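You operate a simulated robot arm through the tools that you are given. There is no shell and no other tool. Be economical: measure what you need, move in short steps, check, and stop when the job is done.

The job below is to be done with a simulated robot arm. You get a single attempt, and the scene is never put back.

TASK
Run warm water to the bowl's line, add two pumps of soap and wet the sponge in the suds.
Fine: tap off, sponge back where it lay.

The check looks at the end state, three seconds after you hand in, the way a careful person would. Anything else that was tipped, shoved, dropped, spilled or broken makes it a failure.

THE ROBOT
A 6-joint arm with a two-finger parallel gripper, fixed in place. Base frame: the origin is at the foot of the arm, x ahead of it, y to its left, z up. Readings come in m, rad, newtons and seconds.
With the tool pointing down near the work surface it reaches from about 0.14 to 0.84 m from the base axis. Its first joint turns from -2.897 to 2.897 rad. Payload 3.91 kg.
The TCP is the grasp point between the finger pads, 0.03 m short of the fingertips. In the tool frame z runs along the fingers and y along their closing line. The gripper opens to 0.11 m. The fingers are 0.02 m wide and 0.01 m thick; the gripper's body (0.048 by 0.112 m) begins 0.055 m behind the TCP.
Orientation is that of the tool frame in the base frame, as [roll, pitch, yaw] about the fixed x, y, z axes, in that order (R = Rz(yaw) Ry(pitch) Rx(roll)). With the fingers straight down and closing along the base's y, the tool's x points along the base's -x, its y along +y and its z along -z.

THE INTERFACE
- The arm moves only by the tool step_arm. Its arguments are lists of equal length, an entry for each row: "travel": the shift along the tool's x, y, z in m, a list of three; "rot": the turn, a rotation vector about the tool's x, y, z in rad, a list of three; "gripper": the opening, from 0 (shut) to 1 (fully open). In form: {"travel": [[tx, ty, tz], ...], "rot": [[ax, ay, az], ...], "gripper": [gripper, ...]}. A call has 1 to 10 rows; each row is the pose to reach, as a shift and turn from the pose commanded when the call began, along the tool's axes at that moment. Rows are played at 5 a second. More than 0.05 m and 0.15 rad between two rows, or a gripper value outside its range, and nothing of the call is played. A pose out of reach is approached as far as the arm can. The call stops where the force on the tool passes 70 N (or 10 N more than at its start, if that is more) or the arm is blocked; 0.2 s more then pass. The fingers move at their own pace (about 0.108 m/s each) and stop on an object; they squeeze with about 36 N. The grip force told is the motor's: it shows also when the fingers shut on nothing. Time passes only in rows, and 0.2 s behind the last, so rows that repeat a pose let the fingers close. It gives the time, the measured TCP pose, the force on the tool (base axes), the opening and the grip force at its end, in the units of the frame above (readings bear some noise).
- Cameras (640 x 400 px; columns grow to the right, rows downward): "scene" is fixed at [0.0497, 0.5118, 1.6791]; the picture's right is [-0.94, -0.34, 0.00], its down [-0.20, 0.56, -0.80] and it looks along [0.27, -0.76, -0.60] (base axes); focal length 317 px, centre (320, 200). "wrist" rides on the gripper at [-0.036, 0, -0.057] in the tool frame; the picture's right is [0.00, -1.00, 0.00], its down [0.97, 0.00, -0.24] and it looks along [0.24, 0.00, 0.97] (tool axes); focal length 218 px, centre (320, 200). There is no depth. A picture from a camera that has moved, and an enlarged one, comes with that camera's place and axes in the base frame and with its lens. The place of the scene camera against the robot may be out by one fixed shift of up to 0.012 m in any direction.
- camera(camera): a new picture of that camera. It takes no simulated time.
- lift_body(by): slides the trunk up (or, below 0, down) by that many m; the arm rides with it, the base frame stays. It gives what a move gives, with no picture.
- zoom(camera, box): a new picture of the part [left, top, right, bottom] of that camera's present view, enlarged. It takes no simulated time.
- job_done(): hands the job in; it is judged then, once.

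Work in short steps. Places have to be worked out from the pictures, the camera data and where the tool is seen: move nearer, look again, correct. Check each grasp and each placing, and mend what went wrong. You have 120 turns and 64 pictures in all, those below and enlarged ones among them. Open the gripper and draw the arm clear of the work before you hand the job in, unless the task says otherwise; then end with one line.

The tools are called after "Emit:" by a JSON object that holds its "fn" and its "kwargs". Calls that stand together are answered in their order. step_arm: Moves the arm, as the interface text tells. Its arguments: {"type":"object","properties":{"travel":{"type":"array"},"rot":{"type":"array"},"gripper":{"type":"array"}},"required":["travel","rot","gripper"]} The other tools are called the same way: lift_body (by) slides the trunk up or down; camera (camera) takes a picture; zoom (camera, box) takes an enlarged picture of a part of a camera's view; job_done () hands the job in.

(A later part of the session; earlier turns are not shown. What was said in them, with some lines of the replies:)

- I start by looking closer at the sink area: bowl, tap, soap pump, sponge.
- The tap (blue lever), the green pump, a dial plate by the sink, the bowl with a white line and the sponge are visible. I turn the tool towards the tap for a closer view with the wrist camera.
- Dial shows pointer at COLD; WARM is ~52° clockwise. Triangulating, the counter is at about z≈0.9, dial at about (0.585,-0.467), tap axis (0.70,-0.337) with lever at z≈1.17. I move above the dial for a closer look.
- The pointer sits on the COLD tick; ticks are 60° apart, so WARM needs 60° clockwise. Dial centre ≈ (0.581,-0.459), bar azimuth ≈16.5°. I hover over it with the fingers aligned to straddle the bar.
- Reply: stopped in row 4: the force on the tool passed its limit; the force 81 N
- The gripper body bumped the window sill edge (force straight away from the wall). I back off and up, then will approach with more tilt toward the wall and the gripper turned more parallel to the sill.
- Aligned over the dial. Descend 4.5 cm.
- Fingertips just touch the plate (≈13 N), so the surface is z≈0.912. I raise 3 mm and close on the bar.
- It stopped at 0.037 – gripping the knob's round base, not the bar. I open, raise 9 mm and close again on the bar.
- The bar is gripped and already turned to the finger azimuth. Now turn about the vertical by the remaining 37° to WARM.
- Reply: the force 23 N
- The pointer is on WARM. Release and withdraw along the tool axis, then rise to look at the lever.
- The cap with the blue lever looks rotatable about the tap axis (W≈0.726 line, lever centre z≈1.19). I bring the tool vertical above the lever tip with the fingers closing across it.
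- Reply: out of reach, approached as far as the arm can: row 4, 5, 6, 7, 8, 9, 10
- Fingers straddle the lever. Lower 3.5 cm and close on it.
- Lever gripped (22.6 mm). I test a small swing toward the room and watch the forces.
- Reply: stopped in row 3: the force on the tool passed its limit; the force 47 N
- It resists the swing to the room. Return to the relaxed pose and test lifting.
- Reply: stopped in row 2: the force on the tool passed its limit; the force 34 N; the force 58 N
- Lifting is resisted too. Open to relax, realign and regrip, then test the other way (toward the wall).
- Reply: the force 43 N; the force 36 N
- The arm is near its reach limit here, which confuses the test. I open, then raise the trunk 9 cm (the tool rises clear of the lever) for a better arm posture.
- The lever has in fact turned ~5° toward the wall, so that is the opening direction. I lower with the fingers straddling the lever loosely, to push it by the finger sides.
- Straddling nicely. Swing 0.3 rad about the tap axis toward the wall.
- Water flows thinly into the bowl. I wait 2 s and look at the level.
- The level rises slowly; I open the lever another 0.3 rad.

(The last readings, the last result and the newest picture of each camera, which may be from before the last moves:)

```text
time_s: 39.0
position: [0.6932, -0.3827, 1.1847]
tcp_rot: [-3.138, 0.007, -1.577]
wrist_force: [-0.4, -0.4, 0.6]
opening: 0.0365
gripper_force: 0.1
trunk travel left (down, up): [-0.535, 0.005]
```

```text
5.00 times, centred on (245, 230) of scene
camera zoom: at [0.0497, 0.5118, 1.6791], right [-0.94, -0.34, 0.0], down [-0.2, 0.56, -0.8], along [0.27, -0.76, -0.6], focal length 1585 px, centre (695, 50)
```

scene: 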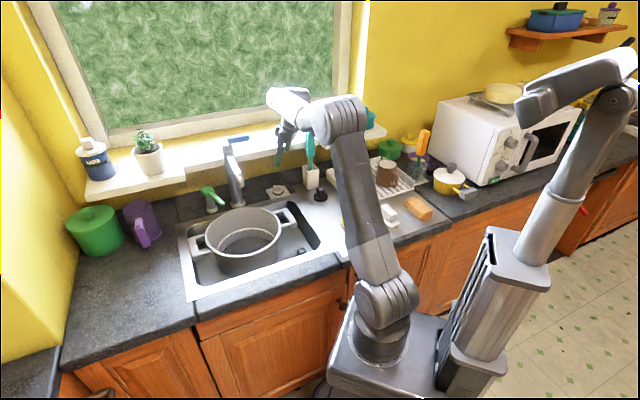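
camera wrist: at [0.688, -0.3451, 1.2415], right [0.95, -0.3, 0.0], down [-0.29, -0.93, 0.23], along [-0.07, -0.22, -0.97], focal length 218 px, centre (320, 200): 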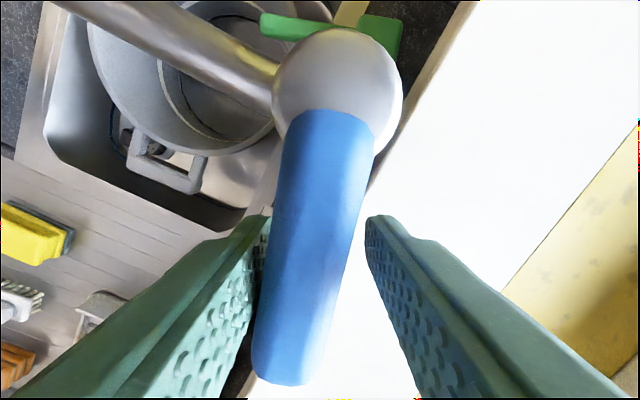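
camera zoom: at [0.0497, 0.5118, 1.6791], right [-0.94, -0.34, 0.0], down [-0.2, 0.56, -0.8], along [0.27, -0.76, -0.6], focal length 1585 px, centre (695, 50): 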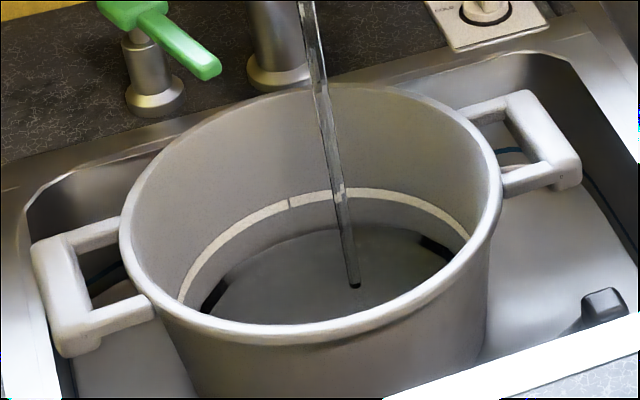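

Emit:
{"fn": "step_arm", "kwargs": {"travel": [[0, 0, 0], [0, 0, 0], [0, 0, 0], [0, 0, 0], [0, 0, 0], [0, 0, 0], [0, 0, 0], [0, 0, 0], [0, 0, 0], [0, 0, 0]], "rot": [[0, 0, 0], [0, 0, 0], [0, 0, 0], [0, 0, 0], [0, 0, 0], [0, 0, 0], [0, 0, 0], [0, 0, 0], [0, 0, 0], [0, 0, 0]], "gripper": [0.33, 0.33, 0.33, 0.33, 0.33, 0.33, 0.33, 0.33, 0.33, 0.33]}}

Emit:
{"fn": "step_arm", "kwargs": {"travel": [[0, 0, 0], [0, 0, 0], [0, 0, 0], [0, 0, 0], [0, 0, 0], [0, 0, 0], [0, 0, 0], [0, 0, 0], [0, 0, 0], [0, 0, 0]], "rot": [[0, 0, 0], [0, 0, 0], [0, 0, 0], [0, 0, 0], [0, 0, 0], [0, 0, 0], [0, 0, 0], [0, 0, 0], [0, 0, 0], [0, 0, 0]], "gripper": [0.33, 0.33, 0.33, 0.33, 0.33, 0.33, 0.33, 0.33, 0.33, 0.33]}}

Emit:
{"fn": "step_arm", "kwargs": {"travel": [[0, 0, 0], [0, 0, 0], [0, 0, 0], [0, 0, 0], [0, 0, 0], [0, 0, 0], [0, 0, 0], [0, 0, 0], [0, 0, 0], [0, 0, 0]], "rot": [[0, 0, 0], [0, 0, 0], [0, 0, 0], [0, 0, 0], [0, 0, 0], [0, 0, 0], [0, 0, 0], [0, 0, 0], [0, 0, 0], [0, 0, 0]], "gripper": [0.33, 0.33, 0.33, 0.33, 0.33, 0.33, 0.33, 0.33, 0.33, 0.33]}}

Emit:
{"fn": "zoom", "kwargs": {"camera": "scene", "box": [210, 190, 280, 270]}}

```text
time_s: 41.2
position: [0.6921, -0.381, 1.1852]
tcp_rot: [-3.14, 0.007, -1.579]
wrist_force: [0.3, 0.2, 0.4]
opening: 0.0364
gripper_force: 0.1
trunk travel left (down, up): [-0.535, 0.005]
```

```text
time_s: 43.4
position: [0.6928, -0.3817, 1.186]
tcp_rot: [-3.14, 0.006, -1.579]
wrist_force: [0.0, -0.6, 0.4]
opening: 0.0364
gripper_force: 0.0
trunk travel left (down, up): [-0.535, 0.005]
```

```text
time_s: 45.6
position: [0.6932, -0.3825, 1.1861]
tcp_rot: [-3.138, 0.006, -1.577]
wrist_force: [0.1, 0.2, 0.8]
opening: 0.0364
gripper_force: 0.1
trunk travel left (down, up): [-0.535, 0.005]
```

```text
5.00 times, centred on (245, 230) of scene
camera zoom: at [0.0497, 0.5118, 1.6791], right [-0.94, -0.34, 0.0], down [-0.2, 0.56, -0.8], along [0.27, -0.76, -0.6], focal length 1585 px, centre (695, 50)
```

zoom: 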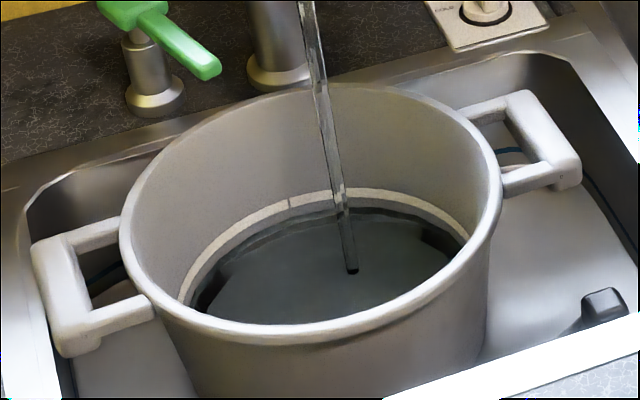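

Emit:
{"fn": "step_arm", "kwargs": {"travel": [[0, 0, 0], [0, 0, 0], [0, 0, 0], [0, 0, 0], [0, 0, 0], [0, 0, 0], [0, 0, 0], [0, 0, 0], [0, 0, 0], [0, 0, 0]], "rot": [[0, 0, 0], [0, 0, 0], [0, 0, 0], [0, 0, 0], [0, 0, 0], [0, 0, 0], [0, 0, 0], [0, 0, 0], [0, 0, 0], [0, 0, 0]], "gripper": [0.33, 0.33, 0.33, 0.33, 0.33, 0.33, 0.33, 0.33, 0.33, 0.33]}}

Emit:
{"fn": "zoom", "kwargs": {"camera": "scene", "box": [225, 215, 270, 260]}}

```text
time_s: 47.8
position: [0.6929, -0.3824, 1.1843]
tcp_rot: [-3.139, 0.006, -1.578]
wrist_force: [0.6, -0.2, -0.7]
opening: 0.0361
gripper_force: 0.1
trunk travel left (down, up): [-0.535, 0.005]
```

```text
8.89 times, centred on (248, 238) of scene
camera zoom: at [0.0497, 0.5118, 1.6791], right [-0.94, -0.34, 0.0], down [-0.2, 0.56, -0.8], along [0.27, -0.76, -0.6], focal length 2817 px, centre (964, -133)
```

zoom: 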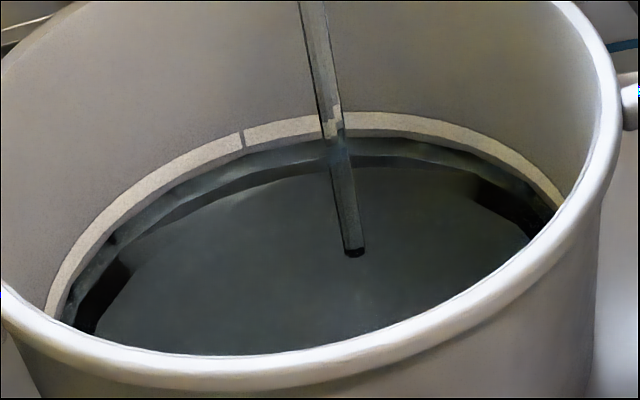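

Water is just at the lower edge of the line. I wait a little over a second more, then swing the lever back to its stop.

Emit:
{"fn": "step_arm", "kwargs": {"travel": [[0, 0, 0], [0, 0, 0], [0, 0, 0], [0, 0, 0], [0, 0, 0]], "rot": [[0, 0, 0], [0, 0, 0], [0, 0, 0], [0, 0, 0], [0, 0, 0]], "gripper": [0.33, 0.33, 0.33, 0.33, 0.33]}}

Emit:
{"fn": "step_arm", "kwargs": {"travel": [[0, 0, 0], [-0.0005, 0.0062, 0], [-0.0018, 0.0124, 0], [-0.0039, 0.0182, 0], [-0.0066, 0.0239, 0], [-0.01, 0.0291, 0], [-0.0141, 0.0338, 0], [-0.0196, 0.0396, 0]], "rot": [[0, 0, 0], [0, 0, 0.125], [0, 0, 0.25], [0, 0, 0.375], [0, 0, 0.5], [0, 0, 0.625], [0, 0, 0.75], [0, 0, 0.75]], "gripper": [0.33, 0.33, 0.33, 0.33, 0.33, 0.33, 0.33, 0.33]}}

Emit:
{"fn": "zoom", "kwargs": {"camera": "scene", "box": [210, 190, 280, 270]}}

Emit:
{"fn": "camera", "kwargs": {"camera": "wrist"}}

```text
time_s: 49.0
position: [0.6928, -0.3813, 1.1855]
tcp_rot: [-3.138, 0.006, -1.577]
wrist_force: [0.5, -0.8, 0.2]
opening: 0.0365
gripper_force: 0.1
trunk travel left (down, up): [-0.535, 0.005]
```

```text
time_s: 50.8
position: [0.6541, -0.3638, 1.1837]
tcp_rot: [3.141, 0.005, -2.33]
wrist_force: [10.6, -7.9, 3.3]
opening: 0.0424
gripper_force: 5.7
trunk travel left (down, up): [-0.535, 0.005]
```

```text
5.00 times, centred on (245, 230) of scene
camera zoom: at [0.0497, 0.5118, 1.6791], right [-0.94, -0.34, 0.0], down [-0.2, 0.56, -0.8], along [0.27, -0.76, -0.6], focal length 1585 px, centre (695, 50)
```

zoom: 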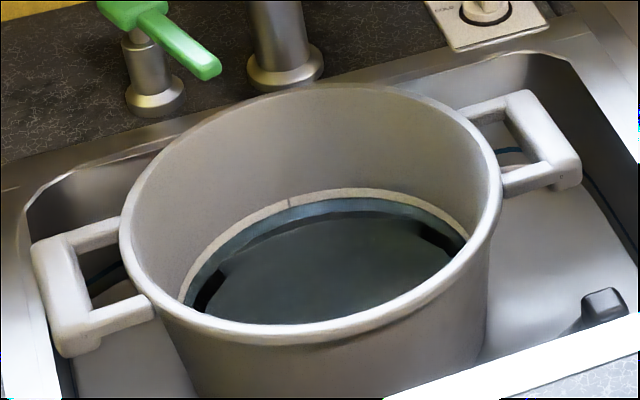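

```text
24 pictures are left
camera wrist: at [0.6782, -0.3374, 1.2409], right [0.73, -0.69, 0.0], down [-0.67, -0.71, 0.23], along [-0.16, -0.17, -0.97], focal length 218 px, centre (320, 200)
```

wrist: 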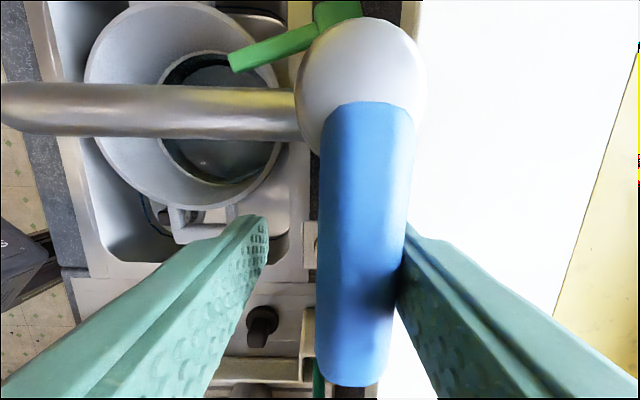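

Stream stopped; lever against its stop. Check the level up close.

Emit:
{"fn": "zoom", "kwargs": {"camera": "scene", "box": [225, 215, 270, 260]}}

```text
8.89 times, centred on (248, 238) of scene
camera zoom: at [0.0497, 0.5118, 1.6791], right [-0.94, -0.34, 0.0], down [-0.2, 0.56, -0.8], along [0.27, -0.76, -0.6], focal length 2817 px, centre (964, -133)
```

zoom: 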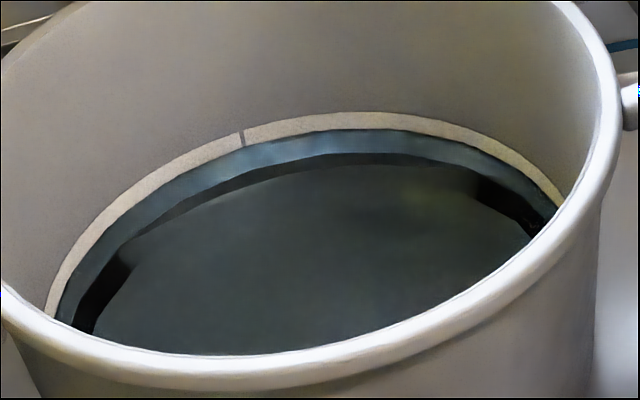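

Water sits at the line's lower edge; I top up a few mm with a small opening, then close again.

Emit:
{"fn": "step_arm", "kwargs": {"travel": [[-0.0012, -0.007, 0], [-0.0023, -0.014, 0], [-0.0035, -0.021, 0], [-0.0046, -0.028, 0], [-0.0046, -0.028, 0], [-0.0046, -0.028, 0], [-0.0046, -0.028, 0], [-0.0046, -0.028, 0], [-0.0046, -0.028, 0], [-0.0046, -0.028, 0]], "rot": [[0, 0, -0.113], [0, 0, -0.226], [0, 0, -0.34], [0, 0, -0.453], [0, 0, -0.453], [0, 0, -0.453], [0, 0, -0.453], [0, 0, -0.453], [0, 0, -0.453], [0, 0, -0.453]], "gripper": [0.33, 0.33, 0.33, 0.33, 0.33, 0.33, 0.33, 0.33, 0.33, 0.33]}}

Emit:
{"fn": "step_arm", "kwargs": {"travel": [[0, 0, 0], [0, 0, 0], [0, 0, 0], [0, 0, 0], [0, 0, 0], [0, 0, 0], [-0.002, 0.007, 0], [-0.004, 0.014, 0], [-0.006, 0.021, 0], [-0.0082, 0.0275, 0]], "rot": [[0, 0, 0], [0, 0, 0], [0, 0, 0], [0, 0, 0], [0, 0, 0], [0, 0, 0], [0, 0, 0.113], [0, 0, 0.226], [0, 0, 0.34], [0, 0, 0.453]], "gripper": [0.33, 0.33, 0.33, 0.33, 0.33, 0.33, 0.33, 0.33, 0.33, 0.33]}}

Emit:
{"fn": "zoom", "kwargs": {"camera": "scene", "box": [225, 215, 270, 260]}}

```text
time_s: 53.0
position: [0.6763, -0.3766, 1.1849]
tcp_rot: [-3.14, 0.007, -1.874]
wrist_force: [0.2, -0.1, 0.5]
opening: 0.0364
gripper_force: 0.1
trunk travel left (down, up): [-0.535, 0.005]
```

```text
time_s: 55.2
position: [0.6557, -0.3607, 1.1841]
tcp_rot: [-3.141, 0.009, -2.329]
wrist_force: [16.4, -4.9, 3.9]
opening: 0.0435
gripper_force: 7.2
trunk travel left (down, up): [-0.535, 0.005]
```

```text
8.89 times, centred on (248, 238) of scene
camera zoom: at [0.0497, 0.5118, 1.6791], right [-0.94, -0.34, 0.0], down [-0.2, 0.56, -0.8], along [0.27, -0.76, -0.6], focal length 2817 px, centre (964, -133)
```

zoom: 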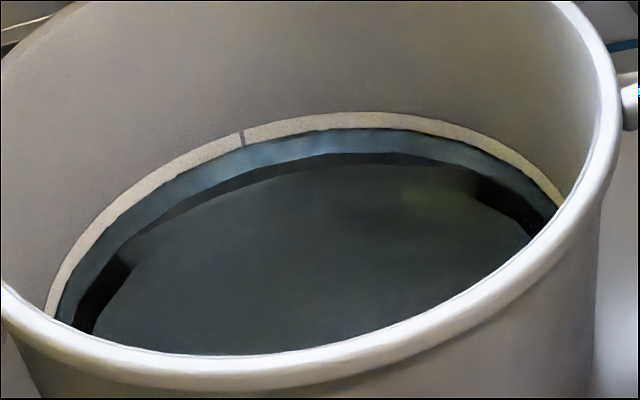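

Level moved up only slightly. One short fuller burst brings it to mid-line.

Emit:
{"fn": "step_arm", "kwargs": {"travel": [[0.0011, -0.0133, 0], [0, -0.0195, 0], [-0.0019, -0.0254, 0], [-0.0044, -0.0311, 0], [-0.0077, -0.0365, 0], [-0.0116, -0.0413, 0]], "rot": [[0, 0, -0.125], [0, 0, -0.25], [0, 0, -0.375], [0, 0, -0.5], [0, 0, -0.625], [0, 0, -0.75]], "gripper": [0.33, 0.33, 0.33, 0.33, 0.33, 0.33]}}

Emit:
{"fn": "step_arm", "kwargs": {"travel": [[0, 0, 0], [-0.0005, 0.0062, 0], [-0.0018, 0.0124, 0], [-0.0039, 0.0182, 0], [-0.0066, 0.0239, 0], [-0.01, 0.0291, 0], [-0.0141, 0.0338, 0], [-0.0196, 0.0396, 0]], "rot": [[0, 0, 0], [0, 0, 0.125], [0, 0, 0.25], [0, 0, 0.375], [0, 0, 0.5], [0, 0, 0.625], [0, 0, 0.75], [0, 0, 0.75]], "gripper": [0.33, 0.33, 0.33, 0.33, 0.33, 0.33, 0.33, 0.33]}}

Emit:
{"fn": "zoom", "kwargs": {"camera": "scene", "box": [225, 215, 270, 260]}}

```text
time_s: 56.6
position: [0.6909, -0.3822, 1.1834]
tcp_rot: [-3.139, 0.009, -1.576]
wrist_force: [-0.4, 0.3, 0.2]
opening: 0.0365
gripper_force: 0.0
trunk travel left (down, up): [-0.535, 0.005]
```

```text
time_s: 58.4
position: [0.6538, -0.3641, 1.184]
tcp_rot: [-3.141, 0.009, -2.33]
wrist_force: [10.3, -8.2, 6.0]
opening: 0.0433
gripper_force: 7.2
trunk travel left (down, up): [-0.535, 0.005]
```

```text
8.89 times, centred on (248, 238) of scene
camera zoom: at [0.0497, 0.5118, 1.6791], right [-0.94, -0.34, 0.0], down [-0.2, 0.56, -0.8], along [0.27, -0.76, -0.6], focal length 2817 px, centre (964, -133)
```

zoom: 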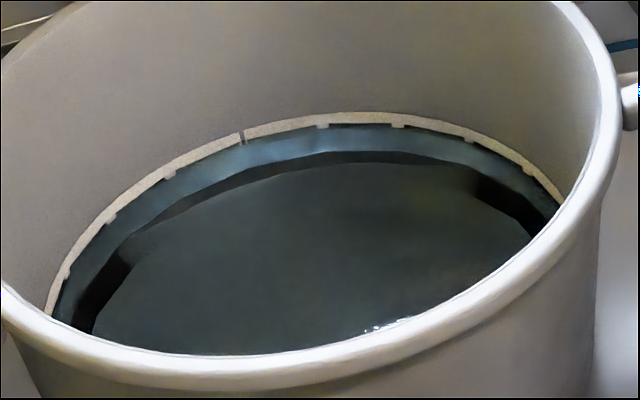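

Level is now mid-line and the tap is off. I rise clear of the lever, turn the gripper back parallel to the wall and close it for pumping.

Emit:
{"fn": "step_arm", "kwargs": {"travel": [[0, -0.007, -0.033], [0, -0.007, -0.066], [0, -0.007, -0.1], [0, 0.015, -0.1], [0, 0.035, -0.1], [0, 0.055, -0.1], [0, 0.075, -0.1], [0, 0.095, -0.1], [0, 0.11, -0.1], [0, 0.13, -0.1]], "rot": [[0, 0, 0], [0, 0, 0], [0, 0, 0], [0, 0, 0.14], [0, 0, 0.28], [0, 0, 0.42], [0, 0, 0.56], [0, 0, 0.7], [0, 0, 0.84], [0, 0, 0.98]], "gripper": [0.33, 0.33, 0.33, 0, 0, 0, 0, 0, 0, 0]}}

Emit:
{"fn": "step_arm", "kwargs": {"travel": [[0, 0, 0], [0, 0, 0], [0, 0, 0], [0, 0, 0], [0, 0, 0]], "rot": [[0, 0, 0.12], [0, 0, 0.24], [0, 0, 0.36], [0, 0, 0.48], [0, 0, 0.59]], "gripper": [0, 0, 0, 0, 0]}}

Emit:
{"fn": "step_arm", "kwargs": {"travel": [[0, 0, 0], [0, 0, 0], [0, 0, 0], [0, 0, 0], [0, 0, 0]], "rot": [[0, -0.12, 0], [0, -0.24, 0], [0, -0.36, 0], [0, -0.48, 0], [0, -0.6, 0]], "gripper": [0, 0, 0, 0, 0]}}

```text
time_s: 60.6
position: [0.5556, -0.2743, 1.2858]
tcp_rot: [3.133, 0.004, 2.973]
wrist_force: [-0.1, 0.8, 0.0]
opening: 0.0001
gripper_force: 36.3
trunk travel left (down, up): [-0.535, 0.005]
```

```text
time_s: 61.8
position: [0.5557, -0.2727, 1.2848]
tcp_rot: [3.136, -0.003, 2.384]
wrist_force: [-0.6, 0.4, -0.1]
opening: 0.0
gripper_force: 36.3
trunk travel left (down, up): [-0.535, 0.005]
```

```text
time_s: 63.0
position: [0.5558, -0.273, 1.2856]
tcp_rot: [3.132, 0.602, 2.381]
wrist_force: [0.3, 0.1, 0.0]
opening: 0.0
gripper_force: 36.4
trunk travel left (down, up): [-0.535, 0.005]
```

Move left past the spout height, then forward and down toward a hover above the pump head.

Emit:
{"fn": "step_arm", "kwargs": {"travel": [[0, 0.039, 0], [0, 0.078, 0], [0, 0.117, 0], [0, 0.155, 0], [-0.0047, 0.155, 0.0434], [-0.0093, 0.155, 0.0868], [-0.014, 0.155, 0.1302], [-0.0186, 0.155, 0.1736], [-0.0233, 0.155, 0.217]], "rot": [[0, 0, 0], [0, 0, 0], [0, 0, 0], [0, 0, 0], [0, 0, 0], [0, 0, 0], [0, 0, 0], [0, 0, 0], [0, 0, 0]], "gripper": [0, 0, 0, 0, 0, 0, 0, 0, 0]}}

Emit:
{"fn": "camera", "kwargs": {"camera": "wrist"}}

Emit:
{"fn": "camera", "kwargs": {"camera": "scene"}}

```text
time_s: 65.0
position: [0.7707, -0.2577, 1.1197]
tcp_rot: [3.133, 0.598, 2.381]
wrist_force: [0.5, 0.1, -1.9]
opening: 0.0
gripper_force: 36.5
trunk travel left (down, up): [-0.535, 0.005]
```

```text
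20 pictures are left
camera wrist: at [0.7669, -0.2558, 1.1864], right [-0.69, -0.73, -0.01], down [-0.68, 0.65, -0.35], along [0.26, -0.23, -0.94], focal length 218 px, centre (320, 200)
```

wrist: 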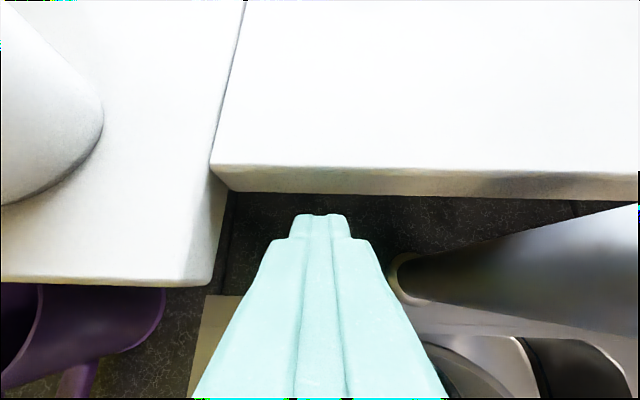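

```text
19 pictures are left
```

scene: 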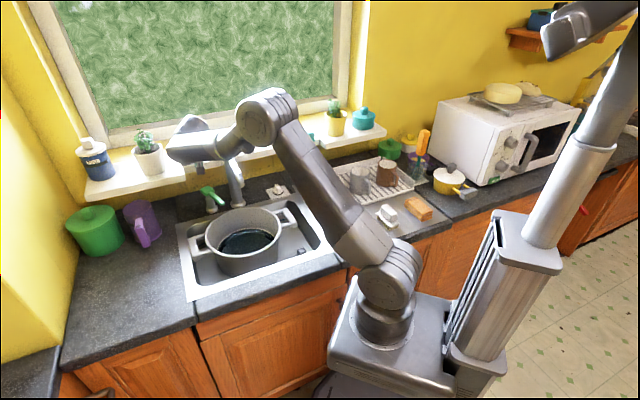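

Emit:
{"fn": "step_arm", "kwargs": {"travel": [[0.017, 0, 0.0248], [0.034, 0, 0.0495]], "rot": [[0, 0, 0], [0, 0, 0]], "gripper": [0, 0]}}

Emit:
{"fn": "zoom", "kwargs": {"camera": "scene", "box": [180, 150, 250, 220]}}

```text
time_s: 65.6
position: [0.7658, -0.2564, 1.0615]
tcp_rot: [3.134, 0.598, 2.381]
wrist_force: [0.1, -0.2, 0.1]
opening: 0.0002
gripper_force: 36.2
trunk travel left (down, up): [-0.535, 0.005]
```

```text
5.71 times, centred on (215, 185) of scene
camera zoom: at [0.0497, 0.5118, 1.6791], right [-0.94, -0.34, 0.0], down [-0.2, 0.56, -0.8], along [0.27, -0.76, -0.6], focal length 1811 px, centre (920, 286)
```

zoom: 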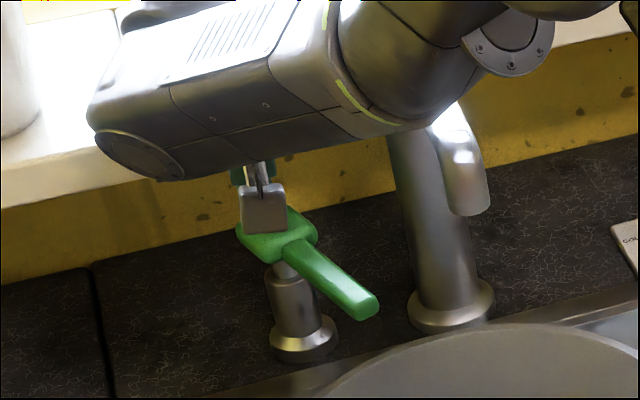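

The fingertip is over the head by projection. Descend slowly until contact.

Emit:
{"fn": "step_arm", "kwargs": {"travel": [[0.0057, 0, 0.0083], [0.0113, 0, 0.0165], [0.0141, 0, 0.0206]], "rot": [[0, 0, 0], [0, 0, 0], [0, 0, 0]], "gripper": [0, 0, 0]}}

Emit:
{"fn": "zoom", "kwargs": {"camera": "scene", "box": [180, 150, 250, 220]}}

```text
time_s: 66.4
position: [0.7675, -0.2564, 1.0359]
tcp_rot: [3.132, 0.599, 2.377]
wrist_force: [0.4, 0.4, 1.6]
opening: 0.0
gripper_force: 36.3
trunk travel left (down, up): [-0.535, 0.005]
```

```text
5.71 times, centred on (215, 185) of scene
camera zoom: at [0.0497, 0.5118, 1.6791], right [-0.94, -0.34, 0.0], down [-0.2, 0.56, -0.8], along [0.27, -0.76, -0.6], focal length 1811 px, centre (920, 286)
```

zoom: 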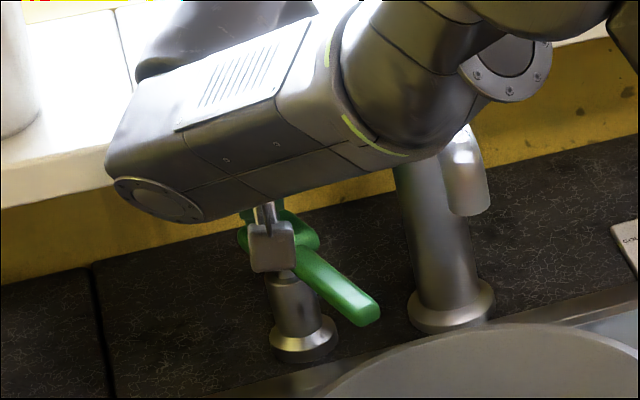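

Emit:
{"fn": "camera", "kwargs": {"camera": "wrist"}}

```text
16 pictures are left
camera wrist: at [0.7649, -0.2543, 1.1027], right [-0.69, -0.73, -0.01], down [-0.68, 0.65, -0.35], along [0.26, -0.23, -0.94], focal length 218 px, centre (320, 200)
```

wrist: 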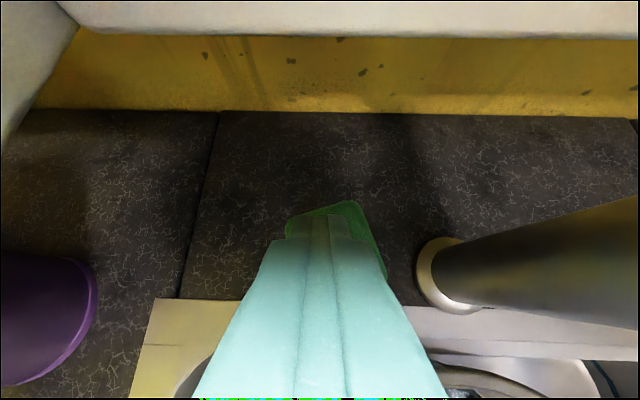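

The fingertip sits on the pump head. Press down 1.5 cm and read the force.

Emit:
{"fn": "step_arm", "kwargs": {"travel": [[0.0028, 0, 0.0041], [0.0057, 0, 0.0083], [0.0085, 0, 0.0124]], "rot": [[0, 0, 0], [0, 0, 0], [0, 0, 0]], "gripper": [0, 0, 0]}}

Emit:
{"fn": "zoom", "kwargs": {"camera": "scene", "box": [190, 170, 290, 270]}}

```text
time_s: 67.2
position: [0.7666, -0.2569, 1.0246]
tcp_rot: [3.13, 0.605, 2.38]
wrist_force: [2.9, -1.0, 12.1]
opening: 0.0
gripper_force: 36.0
trunk travel left (down, up): [-0.535, 0.005]
```

```text
4.00 times, centred on (240, 220) of scene
camera zoom: at [0.0497, 0.5118, 1.6791], right [-0.94, -0.34, 0.0], down [-0.2, 0.56, -0.8], along [0.27, -0.76, -0.6], focal length 1268 px, centre (640, 120)
```

zoom: 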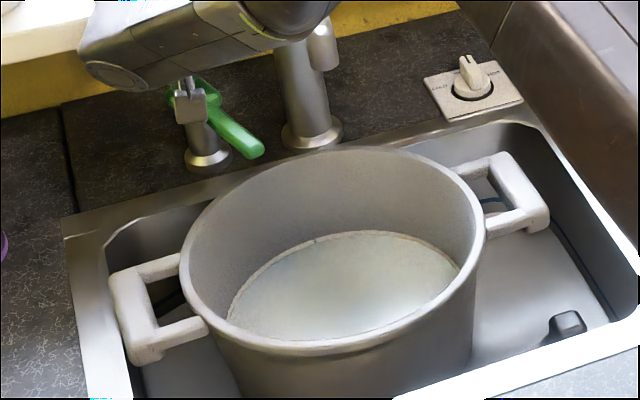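

The water turned milky – first pump dispensed (12 N at ~1.1 cm). Release fully, pause, press again the same way, and rise.

Emit:
{"fn": "step_arm", "kwargs": {"travel": [[-0.0057, 0, -0.0083], [-0.0113, 0, -0.0165], [-0.017, 0, -0.0247], [-0.017, 0, -0.0247], [-0.017, 0, -0.0247]], "rot": [[0, 0, 0], [0, 0, 0], [0, 0, 0], [0, 0, 0], [0, 0, 0]], "gripper": [0, 0, 0, 0, 0]}}

Emit:
{"fn": "zoom", "kwargs": {"camera": "scene", "box": [190, 170, 290, 270]}}

```text
time_s: 68.4
position: [0.7664, -0.2563, 1.0501]
tcp_rot: [3.133, 0.599, 2.379]
wrist_force: [-0.4, 0.8, 0.2]
opening: 0.0
gripper_force: 35.3
trunk travel left (down, up): [-0.535, 0.005]
```

```text
4.00 times, centred on (240, 220) of scene
camera zoom: at [0.0497, 0.5118, 1.6791], right [-0.94, -0.34, 0.0], down [-0.2, 0.56, -0.8], along [0.27, -0.76, -0.6], focal length 1268 px, centre (640, 120)
```

zoom: 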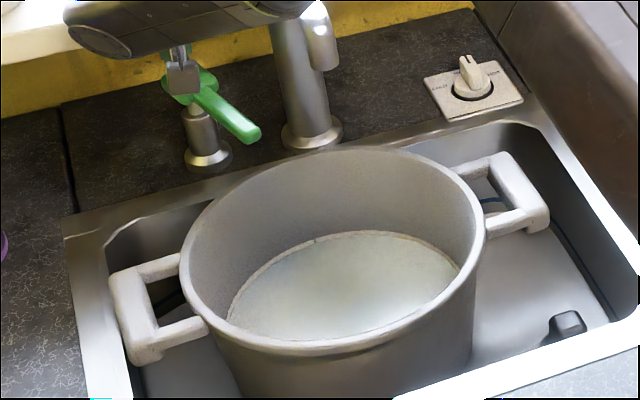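

Head sprang back up. Second press, then rise.

Emit:
{"fn": "step_arm", "kwargs": {"travel": [[0.0057, 0, 0.0083], [0.0113, 0, 0.0165], [0.017, 0, 0.0247], [0.017, 0, 0.0247]], "rot": [[0, 0, 0], [0, 0, 0], [0, 0, 0], [0, 0, 0]], "gripper": [0, 0, 0, 0]}}

Emit:
{"fn": "step_arm", "kwargs": {"travel": [[-0.0057, 0, -0.0083], [-0.0113, 0, -0.0165], [-0.017, 0, -0.0247], [-0.0278, 0, -0.041], [-0.05, 0, -0.074]], "rot": [[0, 0, 0], [0, 0, 0], [0, 0, 0], [0, 0, 0], [0, 0, 0]], "gripper": [0, 0, 0, 0, 0]}}

Emit:
{"fn": "zoom", "kwargs": {"camera": "scene", "box": [190, 170, 290, 270]}}

```text
time_s: 69.4
position: [0.7681, -0.2568, 1.0232]
tcp_rot: [3.13, 0.605, 2.38]
wrist_force: [2.8, -0.2, 14.1]
opening: 0.0001
gripper_force: 35.9
trunk travel left (down, up): [-0.535, 0.005]
```

```text
time_s: 70.6
position: [0.7643, -0.2557, 1.1104]
tcp_rot: [3.134, 0.599, 2.38]
wrist_force: [-0.6, -0.3, 1.2]
opening: 0.0
gripper_force: 36.4
trunk travel left (down, up): [-0.535, 0.005]
```

```text
4.00 times, centred on (240, 220) of scene
camera zoom: at [0.0497, 0.5118, 1.6791], right [-0.94, -0.34, 0.0], down [-0.2, 0.56, -0.8], along [0.27, -0.76, -0.6], focal length 1268 px, centre (640, 120)
```

zoom: 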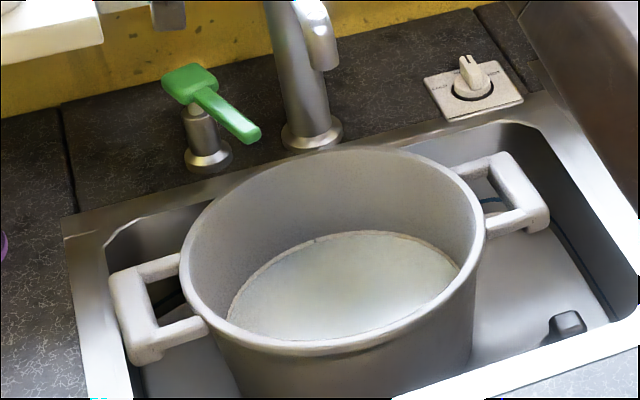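

Pump head restored, suds in the bowl. I retreat back and up, then travel right to above the sponge with the tool vertical and open.

Emit:
{"fn": "step_arm", "kwargs": {"travel": [[0.0047, 0, -0.0434], [0.0093, 0, -0.0868], [0.014, 0, -0.1302], [0.0186, 0, -0.1736], [0.0233, 0, -0.217]], "rot": [[0, 0, 0], [0, 0, 0], [0, 0, 0], [0, 0, 0], [0, 0, 0]], "gripper": [0, 0, 0, 0, 0]}}

Emit:
{"fn": "step_arm", "kwargs": {"travel": [[0.0157, -0.044, -0.0107], [0.0314, -0.088, -0.0214], [0.0471, -0.132, -0.0321], [0.0628, -0.176, -0.0428], [0.0785, -0.22, -0.0535], [0.0942, -0.264, -0.0642], [0.11, -0.308, -0.075], [0.1256, -0.352, -0.0856], [0.1413, -0.396, -0.0963], [0.157, -0.44, -0.107]], "rot": [[0, 0.06, 0], [0, 0.12, 0], [0, 0.18, 0], [0, 0.24, 0], [0, 0.3, 0], [0, 0.36, 0], [0, 0.42, 0], [0, 0.48, 0], [0, 0.54, 0], [0, 0.6, 0]], "gripper": [0, 0, 0, 0, 0, 1, 1, 1, 1, 1]}}

Emit:
{"fn": "camera", "kwargs": {"camera": "wrist"}}

```text
time_s: 71.8
position: [0.6606, -0.1548, 1.2761]
tcp_rot: [3.132, 0.6, 2.378]
wrist_force: [0.0, 0.2, -0.3]
opening: 0.0
gripper_force: 36.3
trunk travel left (down, up): [-0.535, 0.005]
```

```text
time_s: 74.0
position: [0.2206, -0.3482, 1.2749]
tcp_rot: [3.135, 0.0, 2.387]
wrist_force: [0.2, -0.1, -0.2]
opening: 0.1101
gripper_force: 0.2
trunk travel left (down, up): [-0.535, 0.005]
```

```text
12 pictures are left
camera wrist: at [0.2462, -0.3731, 1.3316], right [-0.69, -0.73, -0.01], down [-0.71, 0.66, 0.24], along [-0.17, 0.17, -0.97], focal length 218 px, centre (320, 200)
```

wrist: 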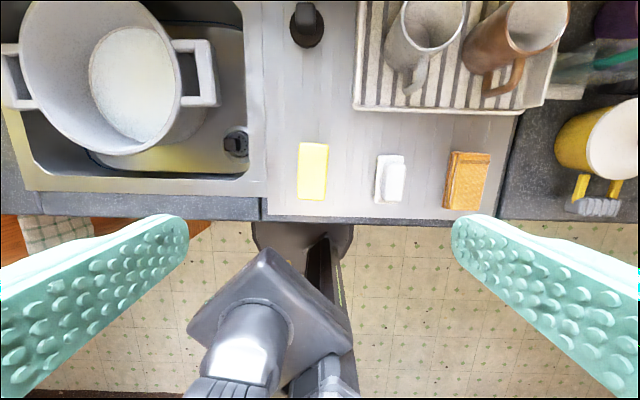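

Sponge centre ≈ (0.225,-0.331), long axis nearly along the tool plane. Descend above it with a small correction.

Emit:
{"fn": "step_arm", "kwargs": {"travel": [[0.0015, 0.0025, 0.0425], [0.003, 0.005, 0.085], [0.0045, 0.0075, 0.1275], [0.006, 0.01, 0.17], [0.0075, 0.0125, 0.2125], [0.009, 0.015, 0.255]], "rot": [[0, 0, 0.01], [0, 0, 0.02], [0, 0, 0.03], [0, 0, 0.04], [0, 0, 0.05], [0, 0, 0.05]], "gripper": [1, 1, 1, 1, 1, 1]}}

Emit:
{"fn": "camera", "kwargs": {"camera": "wrist"}}

```text
time_s: 75.4
position: [0.2268, -0.3327, 1.0174]
tcp_rot: [3.136, -0.002, 2.335]
wrist_force: [0.1, 0.3, -1.4]
opening: 0.1098
gripper_force: 0.0
trunk travel left (down, up): [-0.535, 0.005]
```

```text
11 pictures are left
camera wrist: at [0.2519, -0.3579, 1.0751], right [-0.72, -0.69, -0.01], down [-0.67, 0.7, 0.24], along [-0.16, 0.18, -0.97], focal length 218 px, centre (320, 200)
```

wrist: 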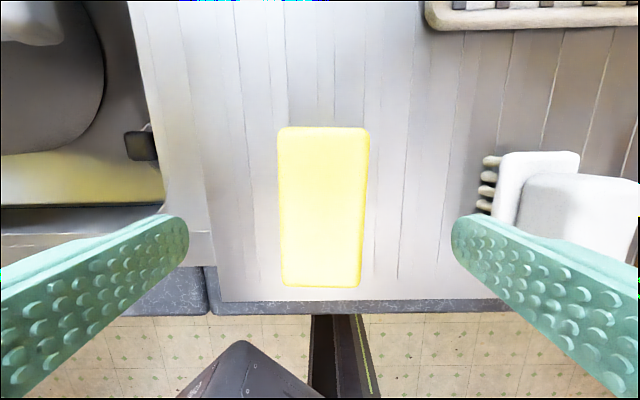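

Well centred. Lower to TCP z≈0.946 and close.

Emit:
{"fn": "step_arm", "kwargs": {"travel": [[0, 0, 0.025], [0, 0, 0.05], [0, 0, 0.0715]], "rot": [[0, 0, 0], [0, 0, 0], [0, 0, 0]], "gripper": [0.8, 0.8, 0.8]}}

Emit:
{"fn": "step_arm", "kwargs": {"travel": [[0, 0, 0], [0, 0, 0], [0, 0, 0], [0, 0, 0]], "rot": [[0, 0, 0], [0, 0, 0], [0, 0, 0], [0, 0, 0]], "gripper": [0.4, 0, 0, 0]}}

Emit:
{"fn": "camera", "kwargs": {"camera": "wrist"}}

```text
time_s: 76.2
position: [0.228, -0.33, 0.945]
tcp_rot: [3.134, -0.001, 2.335]
wrist_force: [0.5, 0.3, 0.3]
opening: 0.0883
gripper_force: 0.1
trunk travel left (down, up): [-0.535, 0.005]
```

```text
time_s: 77.2
position: [0.2278, -0.3318, 0.9449]
tcp_rot: [3.135, -0.003, 2.334]
wrist_force: [0.3, 0.6, 0.2]
opening: 0.0511
gripper_force: 36.0
trunk travel left (down, up): [-0.535, 0.005]
```

```text
10 pictures are left
camera wrist: at [0.2514, -0.3572, 1.0015], right [-0.72, -0.69, -0.01], down [-0.67, 0.7, 0.24], along [-0.16, 0.18, -0.97], focal length 218 px, centre (320, 200)
```

wrist: 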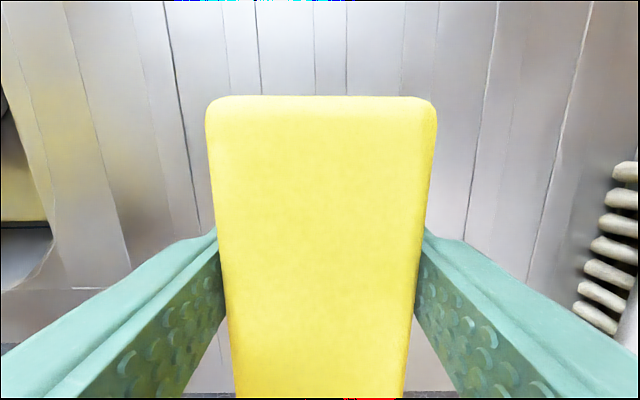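

Sponge held (51 mm), grasp pose recorded: (0.228,-0.331,0.945), yaw 2.334. Lift and carry to the bowl, staying in front of the spout.

Emit:
{"fn": "step_arm", "kwargs": {"travel": [[0, 0, -0.035], [0, 0, -0.08], [0, 0, -0.125], [0, 0, -0.165]], "rot": [[0, 0, 0], [0, 0, 0], [0, 0, 0], [0, 0, 0]], "gripper": [0, 0, 0, 0]}}

Emit:
{"fn": "step_arm", "kwargs": {"travel": [[-0.001, 0.046, 0], [-0.002, 0.0925, 0], [-0.003, 0.139, 0], [-0.004, 0.185, 0], [-0.005, 0.231, 0], [-0.006, 0.2775, 0], [-0.007, 0.324, 0], [-0.0084, 0.37, 0]], "rot": [[0, -0.025, 0], [0, -0.05, 0], [0, -0.075, 0], [0, -0.1, 0], [0, -0.125, 0], [0, -0.15, 0], [0, -0.175, 0], [0, -0.2, 0]], "gripper": [0, 0, 0, 0, 0, 0, 0, 0]}}

Emit:
{"fn": "camera", "kwargs": {"camera": "wrist"}}

```text
time_s: 78.2
position: [0.2258, -0.3311, 1.1116]
tcp_rot: [3.134, -0.002, 2.336]
wrist_force: [0.2, 0.1, -0.4]
opening: 0.0509
gripper_force: 36.1
trunk travel left (down, up): [-0.535, 0.005]
```

```text
time_s: 80.0
position: [0.5015, -0.0795, 1.1127]
tcp_rot: [3.134, 0.199, 2.334]
wrist_force: [-0.2, -0.7, -0.5]
opening: 0.0509
gripper_force: 35.9
trunk travel left (down, up): [-0.535, 0.005]
```

```text
9 pictures are left
camera wrist: at [0.5175, -0.0978, 1.176], right [-0.72, -0.69, -0.01], down [-0.69, 0.72, 0.04], along [-0.03, 0.04, -1.0], focal length 218 px, centre (320, 200)
```

wrist: 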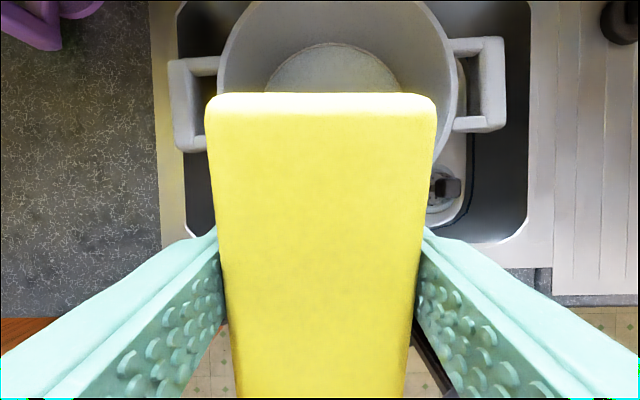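

Bowl centre ≈ W 0.555, L 0.267 in counter axes. I lower in front of the spout just above the rim, then slide under toward the bowl middle.

Emit:
{"fn": "step_arm", "kwargs": {"travel": [[0.0073, 0, 0.036], [0.0146, 0, 0.072], [0.0219, 0, 0.1078], [-0.008, -0.003, 0.1139], [-0.038, -0.006, 0.12], [-0.0684, -0.009, 0.1261]], "rot": [[0, 0, 0], [0, 0, 0], [0, 0, 0], [0, 0, 0], [0, 0, 0], [0, 0, 0]], "gripper": [0, 0, 0, 0, 0, 0]}}

Emit:
{"fn": "zoom", "kwargs": {"camera": "scene", "box": [170, 120, 310, 280]}}

```text
time_s: 81.4
position: [0.5579, -0.1548, 1.0034]
tcp_rot: [3.134, 0.198, 2.333]
wrist_force: [-0.1, -0.1, -0.2]
opening: 0.051
gripper_force: 35.9
trunk travel left (down, up): [-0.535, 0.005]
```

```text
2.50 times, centred on (240, 200) of scene
camera zoom: at [0.0497, 0.5118, 1.6791], right [-0.94, -0.34, 0.0], down [-0.2, 0.56, -0.8], along [0.27, -0.76, -0.6], focal length 792 px, centre (520, 200)
```

zoom: 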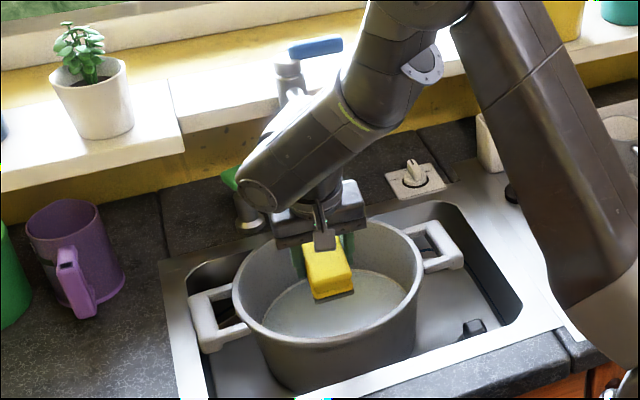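

Clear of everything. Dip the sponge vertically into the suds, watching force.

Emit:
{"fn": "step_arm", "kwargs": {"travel": [[0.0083, 0, 0.041], [0.0165, 0, 0.0816], [0.0238, 0, 0.118], [0.0288, 0, 0.142], [0.0328, 0, 0.1617]], "rot": [[0, 0, 0], [0, 0, 0], [0, 0, 0], [0, 0, 0], [0, 0, 0]], "gripper": [0, 0, 0, 0, 0]}}

Emit:
{"fn": "zoom", "kwargs": {"camera": "scene", "box": [190, 170, 290, 270]}}

```text
time_s: 82.6
position: [0.5604, -0.1545, 0.8432]
tcp_rot: [3.127, 0.206, 2.334]
wrist_force: [5.3, -5.8, 31.2]
opening: 0.0511
gripper_force: 35.9
trunk travel left (down, up): [-0.535, 0.005]
```

```text
4.00 times, centred on (240, 220) of scene
camera zoom: at [0.0497, 0.5118, 1.6791], right [-0.94, -0.34, 0.0], down [-0.2, 0.56, -0.8], along [0.27, -0.76, -0.6], focal length 1268 px, centre (640, 120)
```

zoom: 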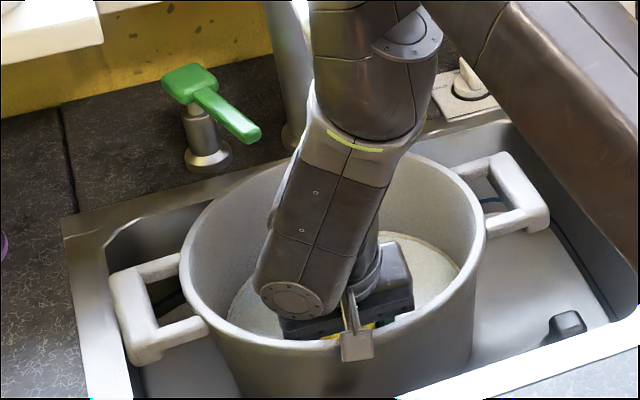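

Contact of ~31 N: possibly a gripper bracket near the front rim. I ease up 6 mm and 8 mm towards the wall, hold, and look.

Emit:
{"fn": "step_arm", "kwargs": {"travel": [[-0.0012, 0, -0.0059], [-0.009, 0, -0.0043], [-0.009, 0, -0.0043], [-0.009, 0, -0.0043], [-0.009, 0, -0.0043]], "rot": [[0, 0, 0], [0, 0, 0], [0, 0, 0], [0, 0, 0], [0, 0, 0]], "gripper": [0, 0, 0, 0, 0]}}

Emit:
{"fn": "camera", "kwargs": {"camera": "wrist"}}

```text
time_s: 83.8
position: [0.5637, -0.1593, 0.8453]
tcp_rot: [3.135, 0.2, 2.333]
wrist_force: [-1.1, -0.3, -0.7]
opening: 0.051
gripper_force: 35.9
trunk travel left (down, up): [-0.535, 0.005]
```

```text
6 pictures are left
camera wrist: at [0.5799, -0.1765, 0.9077], right [-0.72, -0.69, -0.01], down [-0.69, 0.72, 0.04], along [-0.03, 0.04, -1.0], focal length 218 px, centre (320, 200)
```

wrist: 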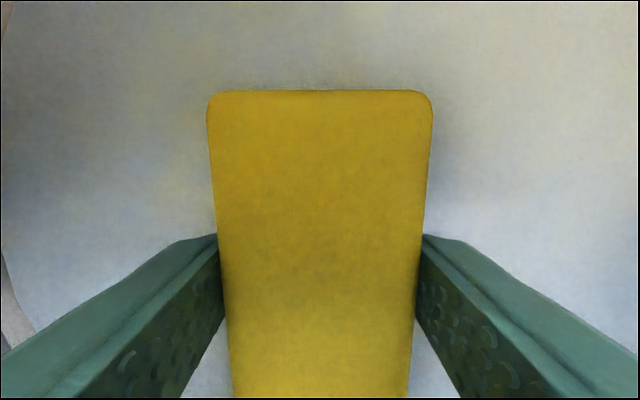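

The sponge is darkened – wet. Lift straight up to just above the rim and hold to drip.

Emit:
{"fn": "step_arm", "kwargs": {"travel": [[-0.005, 0, -0.03], [-0.012, 0, -0.07], [-0.02, 0, -0.115], [-0.026, 0, -0.157], [-0.026, 0, -0.157], [-0.026, 0, -0.157], [-0.026, 0, -0.157], [-0.026, 0, -0.157], [-0.026, 0, -0.157], [-0.026, 0, -0.157]], "rot": [[0, 0, 0], [0, 0, 0], [0, 0, 0], [0, 0, 0], [0, 0, 0], [0, 0, 0], [0, 0, 0], [0, 0, 0], [0, 0, 0], [0, 0, 0]], "gripper": [0, 0, 0, 0, 0, 0, 0, 0, 0, 0]}}

Emit:
{"fn": "step_arm", "kwargs": {"travel": [[0, 0, 0], [0, 0, 0], [0, 0, 0], [0, 0, 0], [0, 0, 0], [0, 0, 0], [0, 0, 0], [0, 0, 0], [0, 0, 0], [0, 0, 0]], "rot": [[0, 0, 0], [0, 0, 0], [0, 0, 0], [0, 0, 0], [0, 0, 0], [0, 0, 0], [0, 0, 0], [0, 0, 0], [0, 0, 0], [0, 0, 0]], "gripper": [0, 0, 0, 0, 0, 0, 0, 0, 0, 0]}}

Emit:
{"fn": "zoom", "kwargs": {"camera": "scene", "box": [180, 160, 290, 270]}}

```text
time_s: 86.0
position: [0.56, -0.1551, 1.0032]
tcp_rot: [3.135, 0.198, 2.334]
wrist_force: [-1.3, -0.1, -0.7]
opening: 0.051
gripper_force: 36.4
trunk travel left (down, up): [-0.535, 0.005]
```

```text
time_s: 88.2
position: [0.5611, -0.1562, 1.0034]
tcp_rot: [3.135, 0.199, 2.333]
wrist_force: [-0.9, -0.1, 0.2]
opening: 0.0511
gripper_force: 36.3
trunk travel left (down, up): [-0.535, 0.005]
```

```text
3.64 times, centred on (235, 215) of scene
camera zoom: at [0.0497, 0.5118, 1.6791], right [-0.94, -0.34, 0.0], down [-0.2, 0.56, -0.8], along [0.27, -0.76, -0.6], focal length 1152 px, centre (629, 146)
```

zoom: 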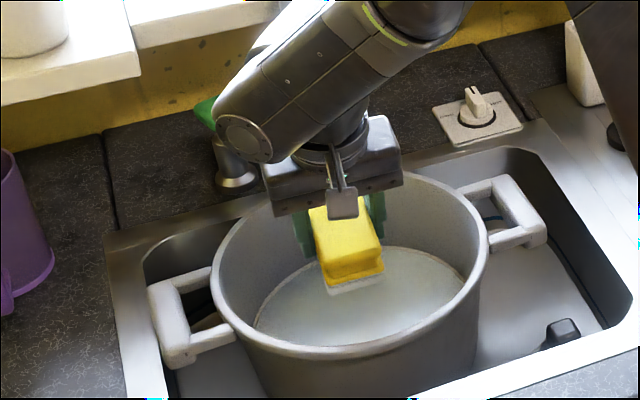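

Sponge is wet with suds beneath; bowl undisturbed. Carry back the same way.

Emit:
{"fn": "step_arm", "kwargs": {"travel": [[0.03, 0.003, -0.006], [0.06, 0.006, -0.012], [0.0903, 0.009, -0.0183], [0.083, 0.009, -0.054], [0.076, 0.009, -0.09], [0.0684, 0.009, -0.1261]], "rot": [[0, 0, 0], [0, 0, 0], [0, 0, 0], [0, 0, 0], [0, 0, 0], [0, 0, 0]], "gripper": [0, 0, 0, 0, 0, 0]}}

Emit:
{"fn": "step_arm", "kwargs": {"travel": [[0.001, -0.046, 0], [0.002, -0.0925, 0], [0.003, -0.139, 0], [0.004, -0.185, 0], [0.005, -0.231, -0.001], [0.006, -0.2775, -0.001], [0.007, -0.324, -0.001], [0.0082, -0.37, -0.0017]], "rot": [[0, 0.025, 0], [0, 0.05, 0], [0, 0.075, 0], [0, 0.1, 0], [0, 0.125, 0], [0, 0.15, 0], [0, 0.175, 0], [0, 0.2, 0]], "gripper": [0, 0, 0, 0, 0, 0, 0, 0]}}

```text
time_s: 89.6
position: [0.5013, -0.0845, 1.1111]
tcp_rot: [3.135, 0.197, 2.335]
wrist_force: [-0.2, 1.1, 0.4]
opening: 0.0512
gripper_force: 36.4
trunk travel left (down, up): [-0.535, 0.005]
```

```text
time_s: 91.4
position: [0.2284, -0.3347, 1.1087]
tcp_rot: [3.132, -0.003, 2.335]
wrist_force: [-0.3, -0.2, 0.3]
opening: 0.0509
gripper_force: 35.8
trunk travel left (down, up): [-0.535, 0.005]
```

Nearly exactly above the original spot (3 mm correction). Lower to the recorded height.

Emit:
{"fn": "step_arm", "kwargs": {"travel": [[0.0028, 0.0013, 0.045], [0.0028, 0.0013, 0.09], [0.0028, 0.0013, 0.13], [0.0028, 0.0013, 0.15], [0.0028, 0.0013, 0.163]], "rot": [[0, 0, 0], [0, 0, 0], [0, 0, 0], [0, 0, 0], [0, 0, 0]], "gripper": [0, 0, 0, 0, 0]}}

```text
time_s: 92.6
position: [0.2272, -0.3288, 0.9482]
tcp_rot: [3.135, -0.001, 2.335]
wrist_force: [-0.1, -0.6, 0.2]
opening: 0.0509
gripper_force: 36.0
trunk travel left (down, up): [-0.535, 0.005]
```

Emit:
{"fn": "step_arm", "kwargs": {"travel": [[0, 0, 0.0015], [0, 0, 0.003]], "rot": [[0, 0, 0], [0, 0, 0]], "gripper": [0, 0]}}

```text
time_s: 93.2
position: [0.2274, -0.3276, 0.9468]
tcp_rot: [3.135, 0.004, 2.334]
wrist_force: [-0.5, 0.5, 20.5]
opening: 0.051
gripper_force: 35.8
trunk travel left (down, up): [-0.535, 0.005]
```

Sponge rests on the board within ~4 mm of its old place. Open gently and rise.

Emit:
{"fn": "step_arm", "kwargs": {"travel": [[0, 0, -0.002], [0, 0, -0.002], [0, 0, -0.002], [0, 0, -0.002], [0, 0, -0.045], [0, 0, -0.09], [0, 0, -0.135]], "rot": [[0, 0, 0], [0, 0, 0], [0, 0, 0], [0, 0, 0], [0, 0, 0], [0, 0, 0], [0, 0, 0]], "gripper": [0.75, 0.75, 0.75, 0.75, 0.75, 0.75, 0.75]}}

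Emit:
{"fn": "camera", "kwargs": {"camera": "wrist"}}

```text
time_s: 94.8
position: [0.2247, -0.329, 1.0819]
tcp_rot: [3.134, -0.002, 2.335]
wrist_force: [-0.8, 0.1, 0.4]
opening: 0.0825
gripper_force: 0.0
trunk travel left (down, up): [-0.535, 0.005]
```

```text
4 pictures are left
camera wrist: at [0.2486, -0.3546, 1.1378], right [-0.72, -0.69, -0.01], down [-0.67, 0.7, 0.24], along [-0.16, 0.18, -0.97], focal length 218 px, centre (320, 200)
```

wrist: 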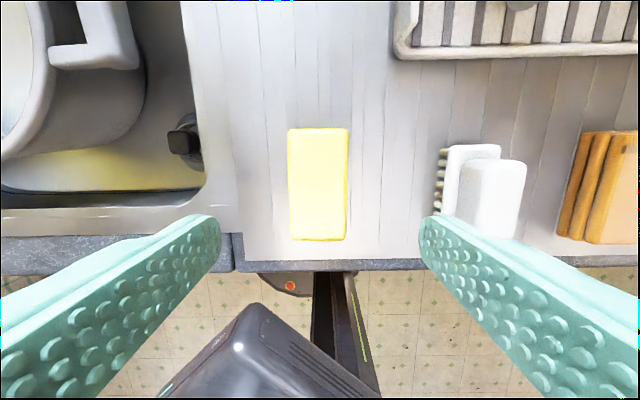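

Sponge back in place, standing flat. Raise the arm clear and take a last scene picture.

Emit:
{"fn": "step_arm", "kwargs": {"travel": [[0, 0, -0.045], [0, 0, -0.09], [0, 0, -0.135], [0, 0, -0.18], [0.03, 0, -0.2], [0.06, 0, -0.22]], "rot": [[0, 0, 0], [0, 0, 0], [0, 0, 0], [0, 0, 0], [0, 0, 0], [0, 0, 0]], "gripper": [1, 1, 1, 1, 1, 1]}}

Emit:
{"fn": "zoom", "kwargs": {"camera": "scene", "box": [170, 110, 350, 300]}}

Emit:
{"fn": "zoom", "kwargs": {"camera": "scene", "box": [225, 215, 270, 260]}}

```text
time_s: 96.2
position: [0.186, -0.2871, 1.3019]
tcp_rot: [3.135, 0.0, 2.335]
wrist_force: [-0.2, 0.1, -0.1]
opening: 0.11
gripper_force: 0.0
trunk travel left (down, up): [-0.535, 0.005]
```

```text
2.11 times, centred on (260, 205) of scene
camera zoom: at [0.0497, 0.5118, 1.6791], right [-0.94, -0.34, 0.0], down [-0.2, 0.56, -0.8], along [0.27, -0.76, -0.6], focal length 667 px, centre (446, 190)
```

zoom: 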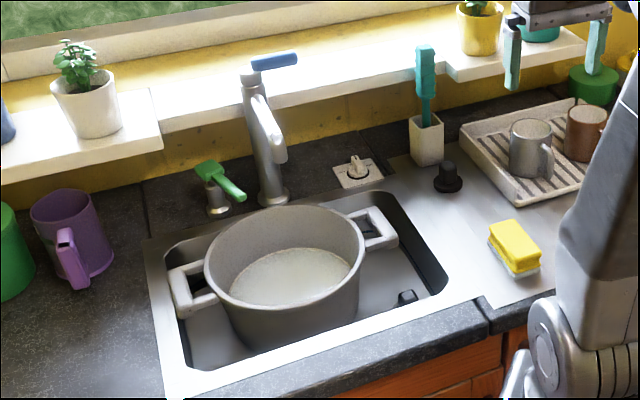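

```text
8.89 times, centred on (248, 238) of scene
camera zoom: at [0.0497, 0.5118, 1.6791], right [-0.94, -0.34, 0.0], down [-0.2, 0.56, -0.8], along [0.27, -0.76, -0.6], focal length 2817 px, centre (964, -133)
```

zoom: 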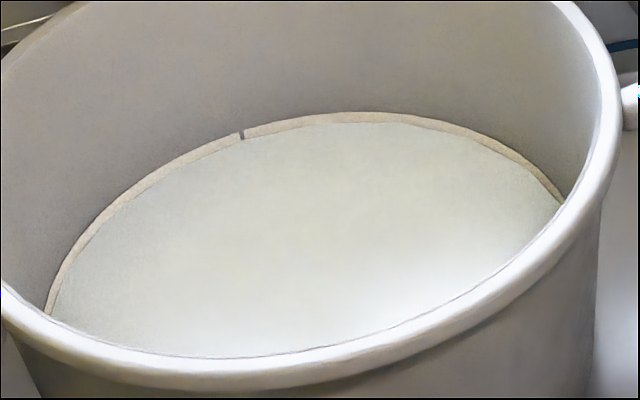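

Everything matches the start apart from the warm, soapy water at the line. The tap lever is at its off stop, the bowl is unmoved, and the sponge is wet and back in its spot, so I hand in.

Emit:
{"fn": "job_done", "kwargs": {}}

```text
The job is handed in.
```

The job is handed in: the bowl holds warm water to its line with two pumps of soap, the tap is off, and the wet sponge is back within about 4 mm of where it lay. The gripper bumped the window sill once early on, and nothing looked moved by it.
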